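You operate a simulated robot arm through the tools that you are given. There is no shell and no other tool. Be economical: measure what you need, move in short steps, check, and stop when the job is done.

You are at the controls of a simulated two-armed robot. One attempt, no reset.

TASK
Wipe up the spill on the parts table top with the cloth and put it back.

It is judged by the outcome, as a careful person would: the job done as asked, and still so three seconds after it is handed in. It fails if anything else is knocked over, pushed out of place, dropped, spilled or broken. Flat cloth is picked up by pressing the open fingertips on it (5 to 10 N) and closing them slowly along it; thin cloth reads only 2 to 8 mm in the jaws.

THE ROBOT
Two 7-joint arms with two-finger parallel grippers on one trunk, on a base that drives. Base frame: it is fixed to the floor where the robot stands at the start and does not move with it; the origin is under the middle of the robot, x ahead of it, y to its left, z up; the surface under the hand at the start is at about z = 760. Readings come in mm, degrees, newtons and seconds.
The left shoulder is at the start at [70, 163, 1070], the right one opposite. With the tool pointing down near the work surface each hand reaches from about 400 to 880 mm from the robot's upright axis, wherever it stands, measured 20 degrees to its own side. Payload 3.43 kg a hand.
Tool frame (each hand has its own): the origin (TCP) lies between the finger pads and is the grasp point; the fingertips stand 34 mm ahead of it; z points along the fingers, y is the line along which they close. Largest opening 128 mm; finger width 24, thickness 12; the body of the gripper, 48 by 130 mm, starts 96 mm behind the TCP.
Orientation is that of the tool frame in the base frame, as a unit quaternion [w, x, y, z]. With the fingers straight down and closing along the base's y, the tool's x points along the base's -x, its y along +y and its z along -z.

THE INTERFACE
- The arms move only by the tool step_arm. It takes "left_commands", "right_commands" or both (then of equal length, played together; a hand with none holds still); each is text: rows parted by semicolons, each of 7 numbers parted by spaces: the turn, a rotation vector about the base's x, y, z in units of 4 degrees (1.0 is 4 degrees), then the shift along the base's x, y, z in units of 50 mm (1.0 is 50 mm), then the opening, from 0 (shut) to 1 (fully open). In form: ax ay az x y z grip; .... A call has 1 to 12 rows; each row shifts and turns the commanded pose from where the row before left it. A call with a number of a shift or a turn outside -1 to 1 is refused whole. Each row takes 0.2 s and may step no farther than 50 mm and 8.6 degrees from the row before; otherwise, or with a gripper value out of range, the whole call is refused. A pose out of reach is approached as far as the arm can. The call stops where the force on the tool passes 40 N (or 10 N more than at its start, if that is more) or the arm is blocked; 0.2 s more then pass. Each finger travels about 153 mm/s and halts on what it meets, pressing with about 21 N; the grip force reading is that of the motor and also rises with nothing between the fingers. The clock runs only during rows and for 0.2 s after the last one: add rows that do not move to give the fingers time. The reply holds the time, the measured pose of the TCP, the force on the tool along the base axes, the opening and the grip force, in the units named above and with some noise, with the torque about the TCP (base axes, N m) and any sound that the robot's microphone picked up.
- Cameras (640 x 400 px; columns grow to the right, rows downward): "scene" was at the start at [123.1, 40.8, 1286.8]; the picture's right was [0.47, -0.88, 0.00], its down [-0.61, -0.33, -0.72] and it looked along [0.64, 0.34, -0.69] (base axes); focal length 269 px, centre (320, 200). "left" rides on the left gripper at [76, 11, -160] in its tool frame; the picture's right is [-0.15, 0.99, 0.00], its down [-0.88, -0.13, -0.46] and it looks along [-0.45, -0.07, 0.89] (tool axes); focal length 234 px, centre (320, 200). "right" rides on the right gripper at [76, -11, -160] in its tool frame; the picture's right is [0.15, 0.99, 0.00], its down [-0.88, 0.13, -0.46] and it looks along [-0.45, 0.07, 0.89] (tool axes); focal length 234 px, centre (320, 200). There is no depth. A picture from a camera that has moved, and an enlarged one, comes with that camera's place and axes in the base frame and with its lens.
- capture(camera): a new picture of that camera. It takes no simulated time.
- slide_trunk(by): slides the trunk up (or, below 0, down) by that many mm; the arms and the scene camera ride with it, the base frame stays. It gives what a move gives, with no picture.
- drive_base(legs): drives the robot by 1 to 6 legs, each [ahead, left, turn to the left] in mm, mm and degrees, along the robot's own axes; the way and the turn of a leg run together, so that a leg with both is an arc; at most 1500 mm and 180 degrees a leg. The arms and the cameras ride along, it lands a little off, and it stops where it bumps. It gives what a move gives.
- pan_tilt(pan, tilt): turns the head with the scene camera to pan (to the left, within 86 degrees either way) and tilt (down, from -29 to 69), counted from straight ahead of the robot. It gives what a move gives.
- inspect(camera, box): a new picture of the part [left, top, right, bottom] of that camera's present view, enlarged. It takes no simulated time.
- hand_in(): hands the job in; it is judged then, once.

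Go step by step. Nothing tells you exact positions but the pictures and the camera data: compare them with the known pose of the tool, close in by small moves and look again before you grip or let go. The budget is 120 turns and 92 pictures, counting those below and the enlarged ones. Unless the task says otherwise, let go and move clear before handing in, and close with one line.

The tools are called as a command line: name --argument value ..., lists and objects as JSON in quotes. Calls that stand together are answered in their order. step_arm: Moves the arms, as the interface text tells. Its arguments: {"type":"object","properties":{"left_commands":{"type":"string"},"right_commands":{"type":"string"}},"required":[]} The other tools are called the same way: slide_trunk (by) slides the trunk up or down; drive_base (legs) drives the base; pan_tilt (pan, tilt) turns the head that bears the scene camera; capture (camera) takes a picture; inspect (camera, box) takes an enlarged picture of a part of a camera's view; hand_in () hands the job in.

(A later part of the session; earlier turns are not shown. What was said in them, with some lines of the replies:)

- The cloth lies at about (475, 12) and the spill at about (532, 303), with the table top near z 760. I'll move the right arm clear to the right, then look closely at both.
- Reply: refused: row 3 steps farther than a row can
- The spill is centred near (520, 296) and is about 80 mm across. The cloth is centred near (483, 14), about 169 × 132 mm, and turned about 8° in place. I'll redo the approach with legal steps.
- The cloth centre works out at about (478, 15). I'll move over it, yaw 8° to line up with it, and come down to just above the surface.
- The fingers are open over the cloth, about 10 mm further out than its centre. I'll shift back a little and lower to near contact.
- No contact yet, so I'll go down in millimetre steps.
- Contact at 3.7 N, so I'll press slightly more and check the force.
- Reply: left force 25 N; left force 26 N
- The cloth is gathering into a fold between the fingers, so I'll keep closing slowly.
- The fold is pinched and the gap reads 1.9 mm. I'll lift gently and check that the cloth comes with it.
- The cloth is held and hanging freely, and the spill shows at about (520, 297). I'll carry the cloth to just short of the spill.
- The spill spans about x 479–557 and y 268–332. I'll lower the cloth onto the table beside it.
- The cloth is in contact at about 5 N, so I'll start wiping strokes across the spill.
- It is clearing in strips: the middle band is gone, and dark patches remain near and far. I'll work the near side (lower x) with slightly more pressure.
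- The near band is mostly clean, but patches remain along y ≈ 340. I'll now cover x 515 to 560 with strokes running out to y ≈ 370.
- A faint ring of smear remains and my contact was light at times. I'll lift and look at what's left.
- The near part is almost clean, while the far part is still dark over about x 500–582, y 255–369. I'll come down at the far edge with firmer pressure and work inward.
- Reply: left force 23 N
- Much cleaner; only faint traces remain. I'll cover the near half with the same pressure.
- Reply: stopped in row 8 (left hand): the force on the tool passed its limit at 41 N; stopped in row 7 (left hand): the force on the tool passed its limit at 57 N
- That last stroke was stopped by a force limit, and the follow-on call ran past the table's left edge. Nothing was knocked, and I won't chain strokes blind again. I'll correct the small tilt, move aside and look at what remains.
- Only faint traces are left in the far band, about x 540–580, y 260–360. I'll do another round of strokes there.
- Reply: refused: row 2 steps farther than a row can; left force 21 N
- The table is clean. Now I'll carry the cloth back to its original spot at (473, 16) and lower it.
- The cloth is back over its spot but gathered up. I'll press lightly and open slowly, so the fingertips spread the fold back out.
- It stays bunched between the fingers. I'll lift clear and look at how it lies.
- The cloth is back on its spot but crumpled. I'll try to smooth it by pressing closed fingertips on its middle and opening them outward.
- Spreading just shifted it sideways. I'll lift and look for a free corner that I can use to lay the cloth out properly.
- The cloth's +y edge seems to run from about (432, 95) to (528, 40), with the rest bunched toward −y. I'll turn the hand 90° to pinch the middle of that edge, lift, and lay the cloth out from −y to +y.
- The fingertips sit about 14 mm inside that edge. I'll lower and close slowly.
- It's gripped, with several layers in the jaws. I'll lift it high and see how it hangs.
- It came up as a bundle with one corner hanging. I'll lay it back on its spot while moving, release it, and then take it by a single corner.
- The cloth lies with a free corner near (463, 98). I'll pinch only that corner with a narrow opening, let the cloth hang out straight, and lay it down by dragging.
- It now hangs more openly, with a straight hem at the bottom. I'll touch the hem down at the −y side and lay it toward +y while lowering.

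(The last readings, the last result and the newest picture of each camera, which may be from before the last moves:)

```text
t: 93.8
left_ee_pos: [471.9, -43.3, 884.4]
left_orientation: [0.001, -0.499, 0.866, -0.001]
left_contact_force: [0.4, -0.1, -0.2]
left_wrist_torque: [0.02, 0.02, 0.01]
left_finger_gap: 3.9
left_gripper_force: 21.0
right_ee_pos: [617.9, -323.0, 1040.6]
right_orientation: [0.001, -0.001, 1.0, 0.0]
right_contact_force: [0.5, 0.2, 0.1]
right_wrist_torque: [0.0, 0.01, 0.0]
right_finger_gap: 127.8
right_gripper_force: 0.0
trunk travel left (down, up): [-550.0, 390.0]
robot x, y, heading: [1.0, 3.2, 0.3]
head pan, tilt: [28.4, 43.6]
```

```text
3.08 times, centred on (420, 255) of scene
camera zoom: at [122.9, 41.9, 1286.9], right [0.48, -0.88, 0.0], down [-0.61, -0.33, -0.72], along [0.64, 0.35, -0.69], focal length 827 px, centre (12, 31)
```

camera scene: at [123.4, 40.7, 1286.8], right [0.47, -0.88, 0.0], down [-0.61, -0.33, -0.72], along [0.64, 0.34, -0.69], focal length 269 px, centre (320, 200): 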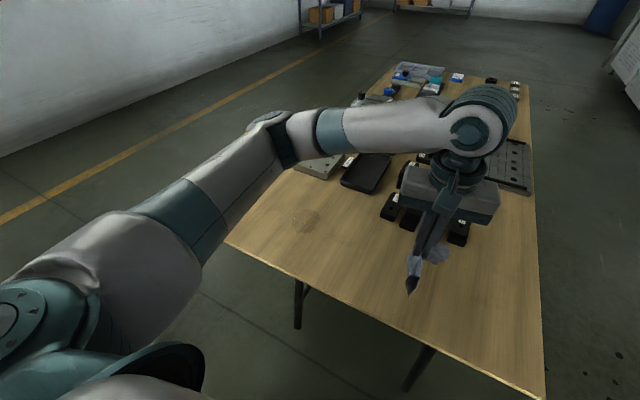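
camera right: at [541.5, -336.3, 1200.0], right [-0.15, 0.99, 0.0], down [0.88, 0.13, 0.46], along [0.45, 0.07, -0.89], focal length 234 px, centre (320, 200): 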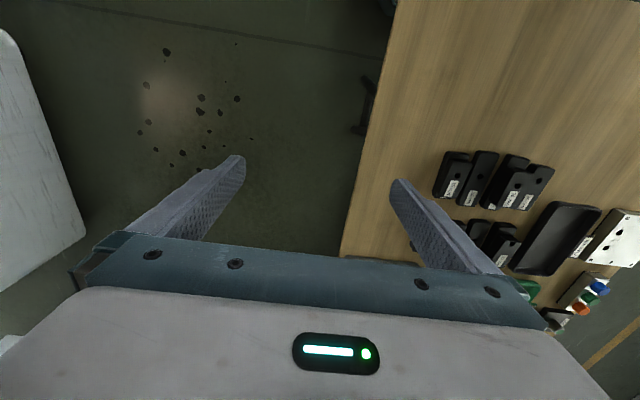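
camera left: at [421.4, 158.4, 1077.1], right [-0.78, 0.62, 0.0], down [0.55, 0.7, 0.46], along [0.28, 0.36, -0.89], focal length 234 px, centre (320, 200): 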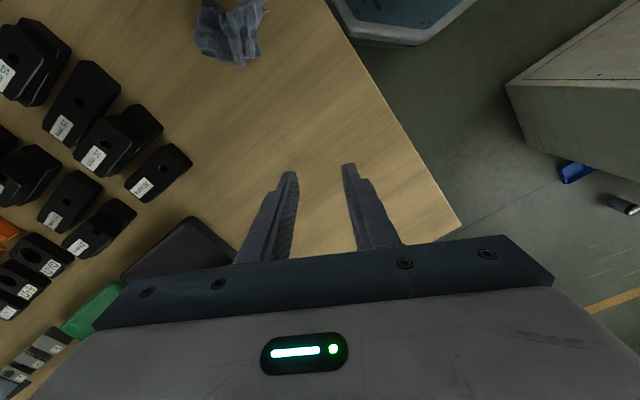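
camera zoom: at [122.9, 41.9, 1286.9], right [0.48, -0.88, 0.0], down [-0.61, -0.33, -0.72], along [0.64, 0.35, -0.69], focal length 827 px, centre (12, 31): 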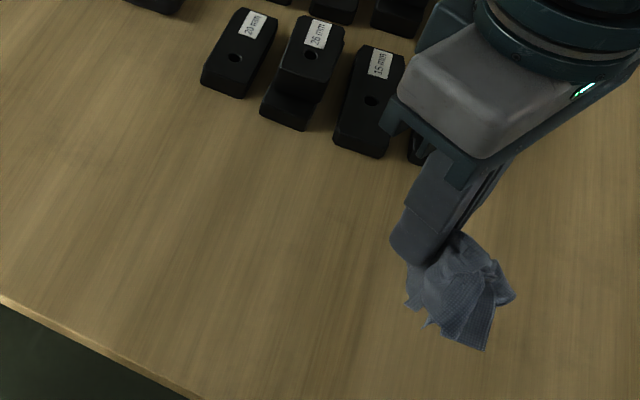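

step_arm --left_commands "0 0 0 0 0 -0.5 0;0 0 0 0 0.3 -0.25 0;0 0 0 0 0.45 -0.3 0;0 0 0 0 0.5 -0.3 0;0 0 0 0 0.5 -0.2 0;0 0 0 0 0.4 -0.12 0;0 0 0 0 0.3 -0.06 0;0 0 0 0 0 0 0;0 0 0 0 0 0 0.1;0 0 0 0 0 0 0.25;0 0 0 0 0.1 0.1 0.35;0 0 0 0 0 0.6 0.35"

step_arm --left_commands "0 0 0 0 0.5 0.8 0.35;0 0 0 0 0.9 0.4 0.3;0 0 0 0 0.95 0 0.3;0 0 0 0 0.95 0 0.3;0 0 0 0 0 0 0.3"

inspect --camera "scene" --box '[340, 220, 480, 315]'

```text
t: 96.4
left_ee_pos: [476.3, 85.5, 834.1]
left_orientation: [0.0, -0.501, 0.866, -0.001]
left_contact_force: [0.5, 0.5, -0.5]
left_wrist_torque: [0.02, -0.01, 0.0]
left_finger_gap: 44.9
left_gripper_force: 0.0
right_ee_pos: [617.5, -324.4, 1041.6]
right_orientation: [0.0, -0.001, 1.0, 0.0]
right_contact_force: [1.0, 0.4, 0.2]
right_wrist_torque: [0.0, -0.03, -0.04]
right_finger_gap: 127.8
right_gripper_force: 0.0
trunk travel left (down, up): [-550.0, 390.0]
robot x, y, heading: [-2.8, 1.0, 0.1]
head pan, tilt: [28.4, 43.6]
```

```text
t: 97.6
left_ee_pos: [474.6, 250.8, 893.0]
left_orientation: [-0.001, -0.5, 0.866, 0.0]
left_contact_force: [-0.1, -0.7, 0.0]
left_wrist_torque: [0.06, -0.01, -0.03]
left_finger_gap: 38.5
left_gripper_force: 0.0
right_ee_pos: [617.6, -324.9, 1040.3]
right_orientation: [0.0, -0.001, 1.0, 0.001]
right_contact_force: [0.8, -0.2, 0.6]
right_wrist_torque: [0.01, 0.06, -0.01]
right_finger_gap: 128.1
right_gripper_force: 0.0
trunk travel left (down, up): [-550.0, 390.0]
robot x, y, heading: [-2.1, 2.5, 0.1]
head pan, tilt: [28.4, 43.6]
```

```text
4.21 times, centred on (410, 268) of scene
camera zoom: at [123.7, 40.9, 1286.8], right [0.48, -0.88, 0.0], down [-0.61, -0.33, -0.72], along [0.64, 0.35, -0.69], focal length 1131 px, centre (-59, -84)
```

zoom: 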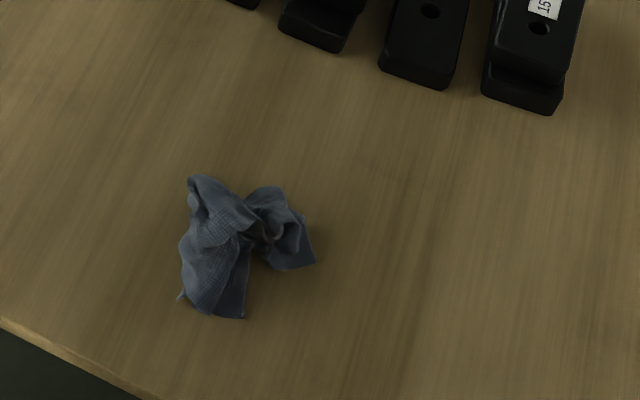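

The cloth lies on its spot but sits about 35 mm toward +y, with a free corner pointing −y at about (478, 17). Pinching that corner and dragging it −y along the table should both unfold and recentre the cloth.

step_arm --left_commands "0 0 0 0 -0.95 0 0.3;0 0 0 0 -0.95 0 0.3;0 0 0 0 -0.95 0 0.3;0 0 0 0 -0.95 0 0.3;0 0 0 0 -0.75 -0.3 0.3;0 0 0 0 0 -0.7 0.3;0 0 0 0 0 -0.5 0.3;0 0 0 0 0 0 0.3"

inspect --camera "left" --box '[220, 60, 420, 220]'

inspect --camera "scene" --box '[340, 220, 480, 315]'

```text
t: 99.4
left_ee_pos: [473.8, 24.5, 820.0]
left_orientation: [0.0, -0.5, 0.866, 0.001]
left_contact_force: [0.3, -0.4, -0.3]
left_wrist_torque: [0.01, -0.01, -0.01]
left_finger_gap: 38.4
left_gripper_force: 0.0
right_ee_pos: [617.4, -324.0, 1041.5]
right_orientation: [0.0, -0.001, 1.0, 0.0]
right_contact_force: [0.2, -0.5, -0.4]
right_wrist_torque: [-0.01, -0.03, 0.02]
right_finger_gap: 127.8
right_gripper_force: 0.1
trunk travel left (down, up): [-550.0, 390.0]
robot x, y, heading: [-0.0, 1.0, -0.1]
head pan, tilt: [28.4, 43.6]
```

```text
2.50 times, centred on (320, 140) of left
camera zoom: at [427.1, -35.1, 979.1], right [-0.78, 0.62, 0.0], down [0.55, 0.7, 0.46], along [0.28, 0.36, -0.89], focal length 585 px, centre (320, 350)
```

zoom: 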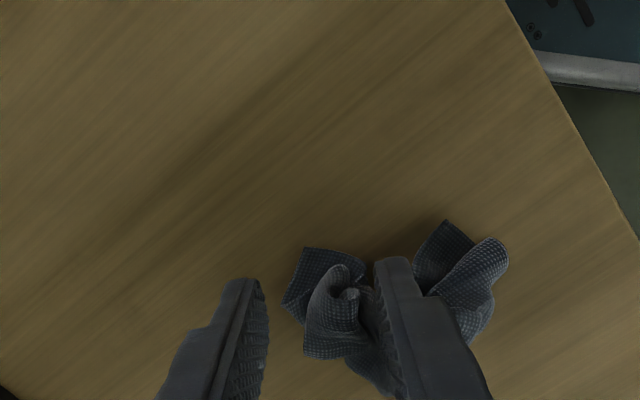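

```text
4.21 times, centred on (410, 268) of scene
camera zoom: at [122.9, 42.2, 1286.9], right [0.48, -0.88, 0.0], down [-0.61, -0.33, -0.72], along [0.64, 0.35, -0.69], focal length 1131 px, centre (-59, -84)
```

zoom: 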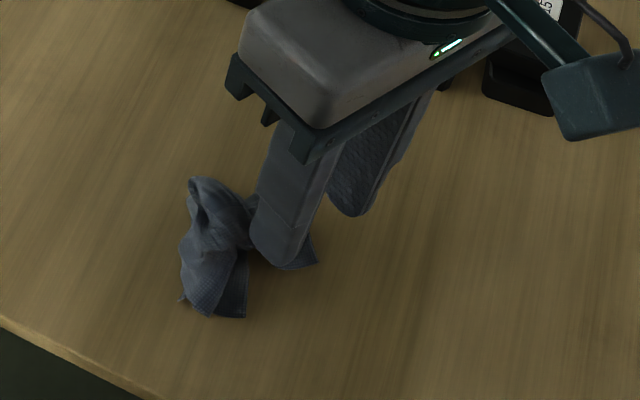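

step_arm --left_commands "0 0 0 0 -0.06 -0.2 0.3;0 0 0 0 0 -0.15 0.3;0 0 0 0 0 -0.1 0.3;0 0 0 0 0 -0.05 0.26;0 0 0 0 0 0 0.2;0 0 0 0 0 0 0.15;0 0 0 0 0 0 0.1;0 0 0 0 0 0 0.05;0 0 0 0 0 0 0;0 0 0 0 0 0 0"

inspect --camera "left" --box '[220, 60, 420, 220]'

```text
t: 101.6
left_ee_pos: [473.3, 20.8, 796.6]
left_orientation: [0.001, -0.5, 0.866, -0.001]
left_contact_force: [-9.7, 4.9, 36.0]
left_wrist_torque: [0.59, 0.23, 0.12]
left_finger_gap: 3.2
left_gripper_force: 21.0
right_ee_pos: [614.3, -322.9, 1042.4]
right_orientation: [0.002, 0.0, 1.0, 0.001]
right_contact_force: [0.7, 0.5, 0.3]
right_wrist_torque: [-0.02, 0.02, 0.01]
right_finger_gap: 128.0
right_gripper_force: 0.1
trunk travel left (down, up): [-550.0, 390.0]
robot x, y, heading: [3.1, 4.3, 0.1]
head pan, tilt: [28.4, 43.6]
```

```text
2.50 times, centred on (320, 140) of left
camera zoom: at [425.3, -38.5, 955.8], right [-0.78, 0.62, 0.0], down [0.55, 0.7, 0.46], along [0.29, 0.36, -0.89], focal length 585 px, centre (320, 350)
```

zoom: 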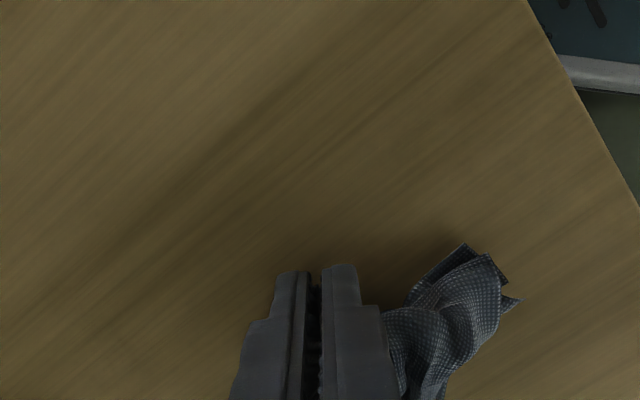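

I've got the corner (3.2 mm). I'll ease off the pressure and drag it toward −y and slightly away.

step_arm --left_commands "0 0 0 0 0 0.08 0;0 0 0 0.05 -0.3 0 0;0 0 0 0.05 -0.3 0 0;0 0 0 0.05 -0.3 0 0;0 0 0 0.05 -0.3 0 0;0 0 0 0 -0.3 0 0;0 0 0 0 0 0 0"

inspect --camera "scene" --box '[340, 220, 480, 315]'

```text
t: 103.2
left_ee_pos: [486.5, -52.0, 797.9]
left_orientation: [0.001, -0.501, 0.866, -0.001]
left_contact_force: [-0.2, -0.2, 1.2]
left_wrist_torque: [0.01, 0.0, 0.01]
left_finger_gap: 2.6
left_gripper_force: 21.2
right_ee_pos: [616.9, -322.5, 1040.0]
right_orientation: [0.0, -0.001, 1.0, 0.0]
right_contact_force: [-0.5, 0.4, -0.1]
right_wrist_torque: [-0.02, -0.01, -0.01]
right_finger_gap: 127.8
right_gripper_force: 0.0
trunk travel left (down, up): [-550.0, 390.0]
robot x, y, heading: [1.8, -0.5, 0.0]
head pan, tilt: [28.4, 43.6]
```

```text
4.21 times, centred on (410, 268) of scene
camera zoom: at [123.0, 42.4, 1286.8], right [0.48, -0.88, 0.0], down [-0.61, -0.33, -0.72], along [0.64, 0.35, -0.69], focal length 1131 px, centre (-59, -84)
```

zoom: 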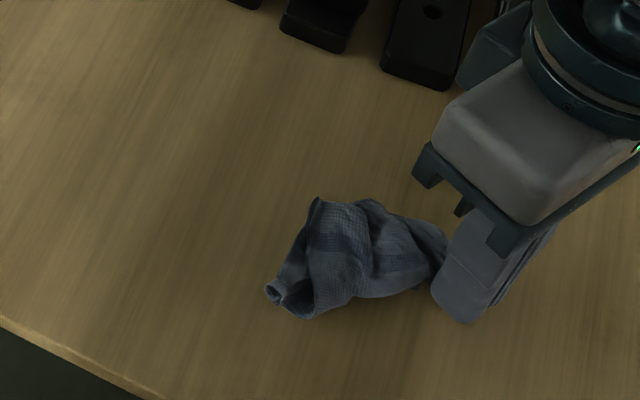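

Much better: the cloth is unfolding as it trails. Now held by its corner, I'll lift it so it hangs out fully.

step_arm --left_commands "0 0 0 0 0 0.7 0;0 0 0 0 0 0.9 0;0 0 0 0 0 0.9 0;0 0 0 0 0 0.9 0;0 0 0 0 0 0.9 0;0 0 0 0 0 0 0;0 0 0 0 0 0 0"

inspect --camera "scene" --box '[340, 150, 540, 290]'

```text
t: 104.8
left_ee_pos: [487.6, -52.9, 1013.1]
left_orientation: [0.0, -0.5, 0.866, 0.0]
left_contact_force: [-0.3, 0.9, -0.1]
left_wrist_torque: [0.0, -0.02, -0.01]
left_finger_gap: 2.9
left_gripper_force: 20.9
right_ee_pos: [617.2, -322.7, 1040.2]
right_orientation: [-0.001, -0.001, 1.0, 0.0]
right_contact_force: [0.0, 0.4, -0.5]
right_wrist_torque: [0.0, -0.02, -0.01]
right_finger_gap: 128.0
right_gripper_force: 0.1
trunk travel left (down, up): [-550.0, 390.0]
robot x, y, heading: [-3.1, 0.6, 0.2]
head pan, tilt: [28.4, 43.6]
```

```text
2.86 times, centred on (440, 220) of scene
camera zoom: at [122.7, 42.0, 1286.9], right [0.48, -0.88, 0.0], down [-0.61, -0.33, -0.72], along [0.64, 0.35, -0.69], focal length 768 px, centre (-23, 143)
```

zoom: 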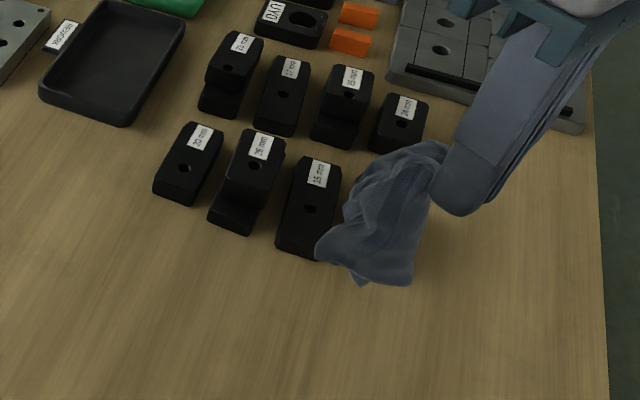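

It hangs out about 150 mm. I'll touch the free end down near y = +90 and lay it back toward −y, so it ends centred on the original spot.

step_arm --left_commands "0 0 0 -0.05 0.9 -0.1 0;0 0 0 -0.05 0.9 -0.2 0;0 0 0 -0.05 0.9 -0.4 0;0 0 0 0 0.2 -0.4 0;0 0 0 0 0 0 0;0 0 0 0 0 0 0"

inspect --camera "scene" --box '[300, 150, 500, 290]'

```text
t: 106.2
left_ee_pos: [477.8, 91.3, 957.6]
left_orientation: [-0.001, -0.5, 0.866, 0.0]
left_contact_force: [0.3, -0.7, -0.4]
left_wrist_torque: [0.02, 0.04, 0.0]
left_finger_gap: 2.8
left_gripper_force: 21.2
right_ee_pos: [616.5, -324.6, 1041.2]
right_orientation: [0.0, -0.001, 1.0, 0.0]
right_contact_force: [0.6, -0.8, -0.5]
right_wrist_torque: [0.02, 0.05, 0.01]
right_finger_gap: 128.0
right_gripper_force: 0.0
trunk travel left (down, up): [-550.0, 390.0]
robot x, y, heading: [-1.3, 2.8, 0.2]
head pan, tilt: [28.4, 43.6]
```

```text
2.86 times, centred on (400, 220) of scene
camera zoom: at [123.1, 42.2, 1286.8], right [0.48, -0.88, 0.0], down [-0.61, -0.33, -0.72], along [0.64, 0.35, -0.69], focal length 768 px, centre (91, 143)
```

zoom: 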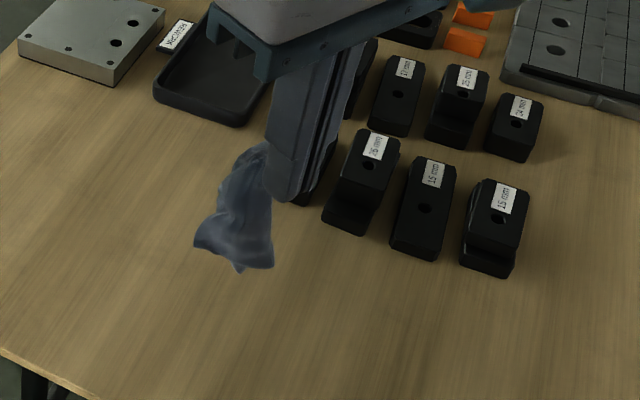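

step_arm --left_commands "0 0 0 0 -0.2 -0.7 0;0 0 0 0 -0.2 -0.6 0;0 0 0 0 -0.2 -0.2 0;0 0 0 0 -0.3 -0.25 0;0 0 0 0 -0.35 -0.3 0;0 0 0 0 -0.4 -0.35 0;0 0 0 0 -0.4 -0.35 0;0 0 0 0 -0.4 -0.3 0;0 0 0 0 -0.3 -0.13 0;0 0 0 0 -0.2 0 0;0 0 0 0 0 0 0"

inspect --camera "scene" --box '[340, 220, 480, 315]'

```text
t: 108.6
left_ee_pos: [478.1, -56.9, 797.6]
left_orientation: [0.001, -0.5, 0.866, -0.001]
left_contact_force: [0.0, -0.2, 0.5]
left_wrist_torque: [0.0, 0.0, -0.01]
left_finger_gap: 2.6
left_gripper_force: 20.5
right_ee_pos: [618.1, -322.4, 1041.2]
right_orientation: [0.0, 0.0, 1.0, 0.001]
right_contact_force: [-1.1, 0.3, -0.3]
right_wrist_torque: [-0.03, 0.0, 0.0]
right_finger_gap: 127.8
right_gripper_force: 0.1
trunk travel left (down, up): [-550.0, 390.0]
robot x, y, heading: [0.7, 0.7, 0.5]
head pan, tilt: [28.4, 43.6]
```

```text
4.21 times, centred on (410, 268) of scene
camera zoom: at [123.0, 42.3, 1286.8], right [0.48, -0.88, 0.0], down [-0.61, -0.33, -0.72], along [0.64, 0.35, -0.69], focal length 1131 px, centre (-59, -84)
```

zoom: 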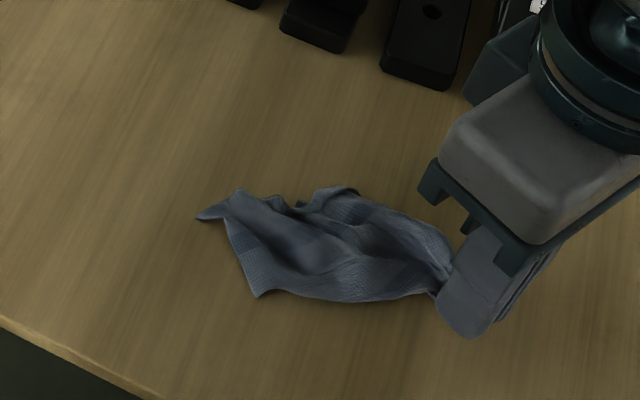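

That worked: the cloth is laid out from about y = +79 to −57, centred on its original spot. I'll release gently and withdraw.

step_arm --left_commands "0 0 0 0 0 0 0.05;0 0 0 0 0 0 0.15;0 0 0 0 0 0 0.25;0 0 0 0 0 0.2 0.25;0 0 0 0 0 0.8 0.25;0 0 0 0 0.3 0.9 0.25;0 0 0 0 0.8 0.5 0.25;0 0 0 0 0.9 0.2 0.25;0 0 0 0 0.95 0 0.25;0 0 0 0 0.95 0 0.25;0 0 0 0 0.95 0 0.25;0 0 0 0 0 0 0.25"

inspect --camera "scene" --box '[340, 220, 480, 315]'

capture --camera "left"

```text
t: 111.2
left_ee_pos: [477.8, 183.3, 926.4]
left_orientation: [-0.001, -0.501, 0.866, 0.0]
left_contact_force: [0.5, 0.5, 0.1]
left_wrist_torque: [-0.02, 0.0, 0.0]
left_finger_gap: 31.9
left_gripper_force: 0.0
right_ee_pos: [618.0, -324.8, 1039.3]
right_orientation: [0.0, -0.002, 1.0, 0.001]
right_contact_force: [-0.5, 0.0, 0.6]
right_wrist_torque: [0.04, -0.01, 0.0]
right_finger_gap: 127.7
right_gripper_force: 0.0
trunk travel left (down, up): [-550.0, 390.0]
robot x, y, heading: [-3.3, 1.3, 0.5]
head pan, tilt: [28.4, 43.6]
```

```text
4.21 times, centred on (410, 268) of scene
camera zoom: at [123.5, 40.8, 1286.8], right [0.48, -0.88, 0.0], down [-0.61, -0.33, -0.72], along [0.64, 0.35, -0.69], focal length 1131 px, centre (-59, -84)
```

zoom: 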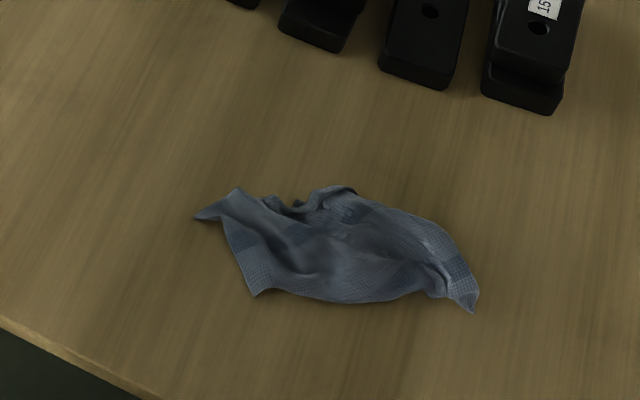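

```text
31 pictures are left
camera left: at [431.1, 123.9, 1087.5], right [-0.78, 0.62, 0.0], down [0.55, 0.7, 0.46], along [0.28, 0.36, -0.89], focal length 234 px, centre (320, 200)
```

left: 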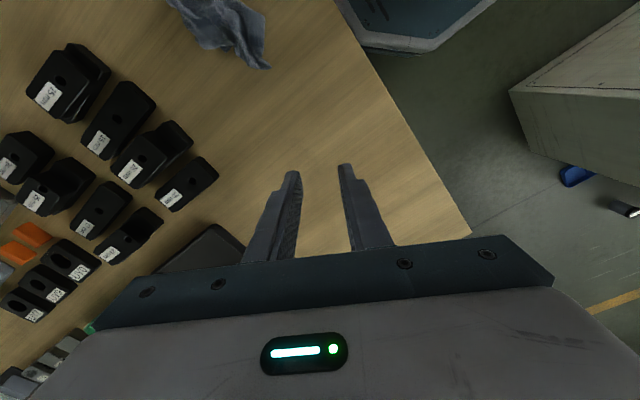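

The cloth lies spread out on its original spot. I'll move the left arm up and clear, then do a last check of the table.

step_arm --left_commands "0 0 0 0 0.8 0.5 0.25;0 0 0 0 0.8 0.5 0.25;0 0 0 0 0.95 0 0.25;0 0 0 0 0.95 0 0.25;0 0 0 0 0.95 0 0.25;0 0 0 0 0.95 0 0.25;0 0 0 0 0.95 0 0.25;0 0 0 0 0 0 0.25"

capture --camera "scene"

inspect --camera "scene" --box '[220, 150, 400, 270]'

```text
t: 113.0
left_ee_pos: [479.2, 501.6, 980.2]
left_orientation: [0.0, -0.5, 0.866, 0.0]
left_contact_force: [0.6, 0.3, 0.6]
left_wrist_torque: [0.03, 0.01, 0.0]
left_finger_gap: 31.8
left_gripper_force: 0.1
right_ee_pos: [616.8, -323.2, 1039.4]
right_orientation: [0.0, 0.0, 1.0, 0.0]
right_contact_force: [0.3, -0.2, -0.2]
right_wrist_torque: [0.02, 0.01, 0.04]
right_finger_gap: 128.1
right_gripper_force: 0.1
trunk travel left (down, up): [-550.0, 390.0]
robot x, y, heading: [-0.2, 0.8, 0.3]
head pan, tilt: [28.4, 43.6]
```

```text
30 pictures are left
camera scene: at [123.4, 41.5, 1286.8], right [0.48, -0.88, 0.0], down [-0.61, -0.33, -0.72], along [0.64, 0.35, -0.69], focal length 269 px, centre (320, 200)
```

scene: 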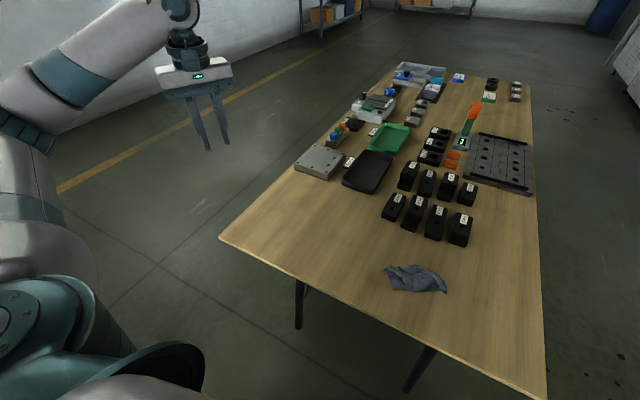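

```text
3.33 times, centred on (310, 210) of scene
camera zoom: at [123.4, 41.5, 1286.8], right [0.48, -0.88, 0.0], down [-0.61, -0.33, -0.72], along [0.64, 0.35, -0.69], focal length 896 px, centre (353, 167)
```

zoom: 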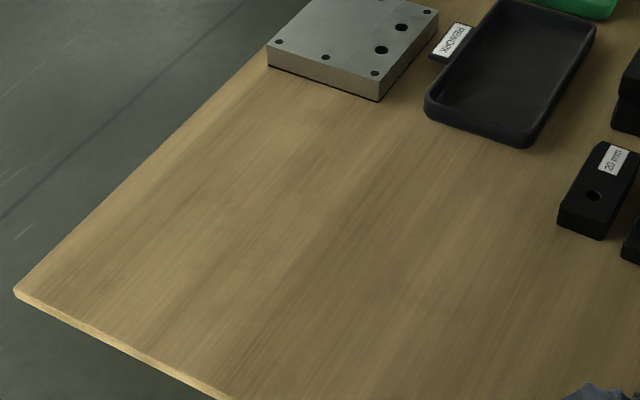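

The table top is clean, the cloth is back on its place and everything else stands where it was. Handing in.

hand_in

```text
The job is handed in.
```

I wiped up the spill and put the cloth back on its original spot. It is spread out but more wrinkled than before, and nothing else on the table was moved.
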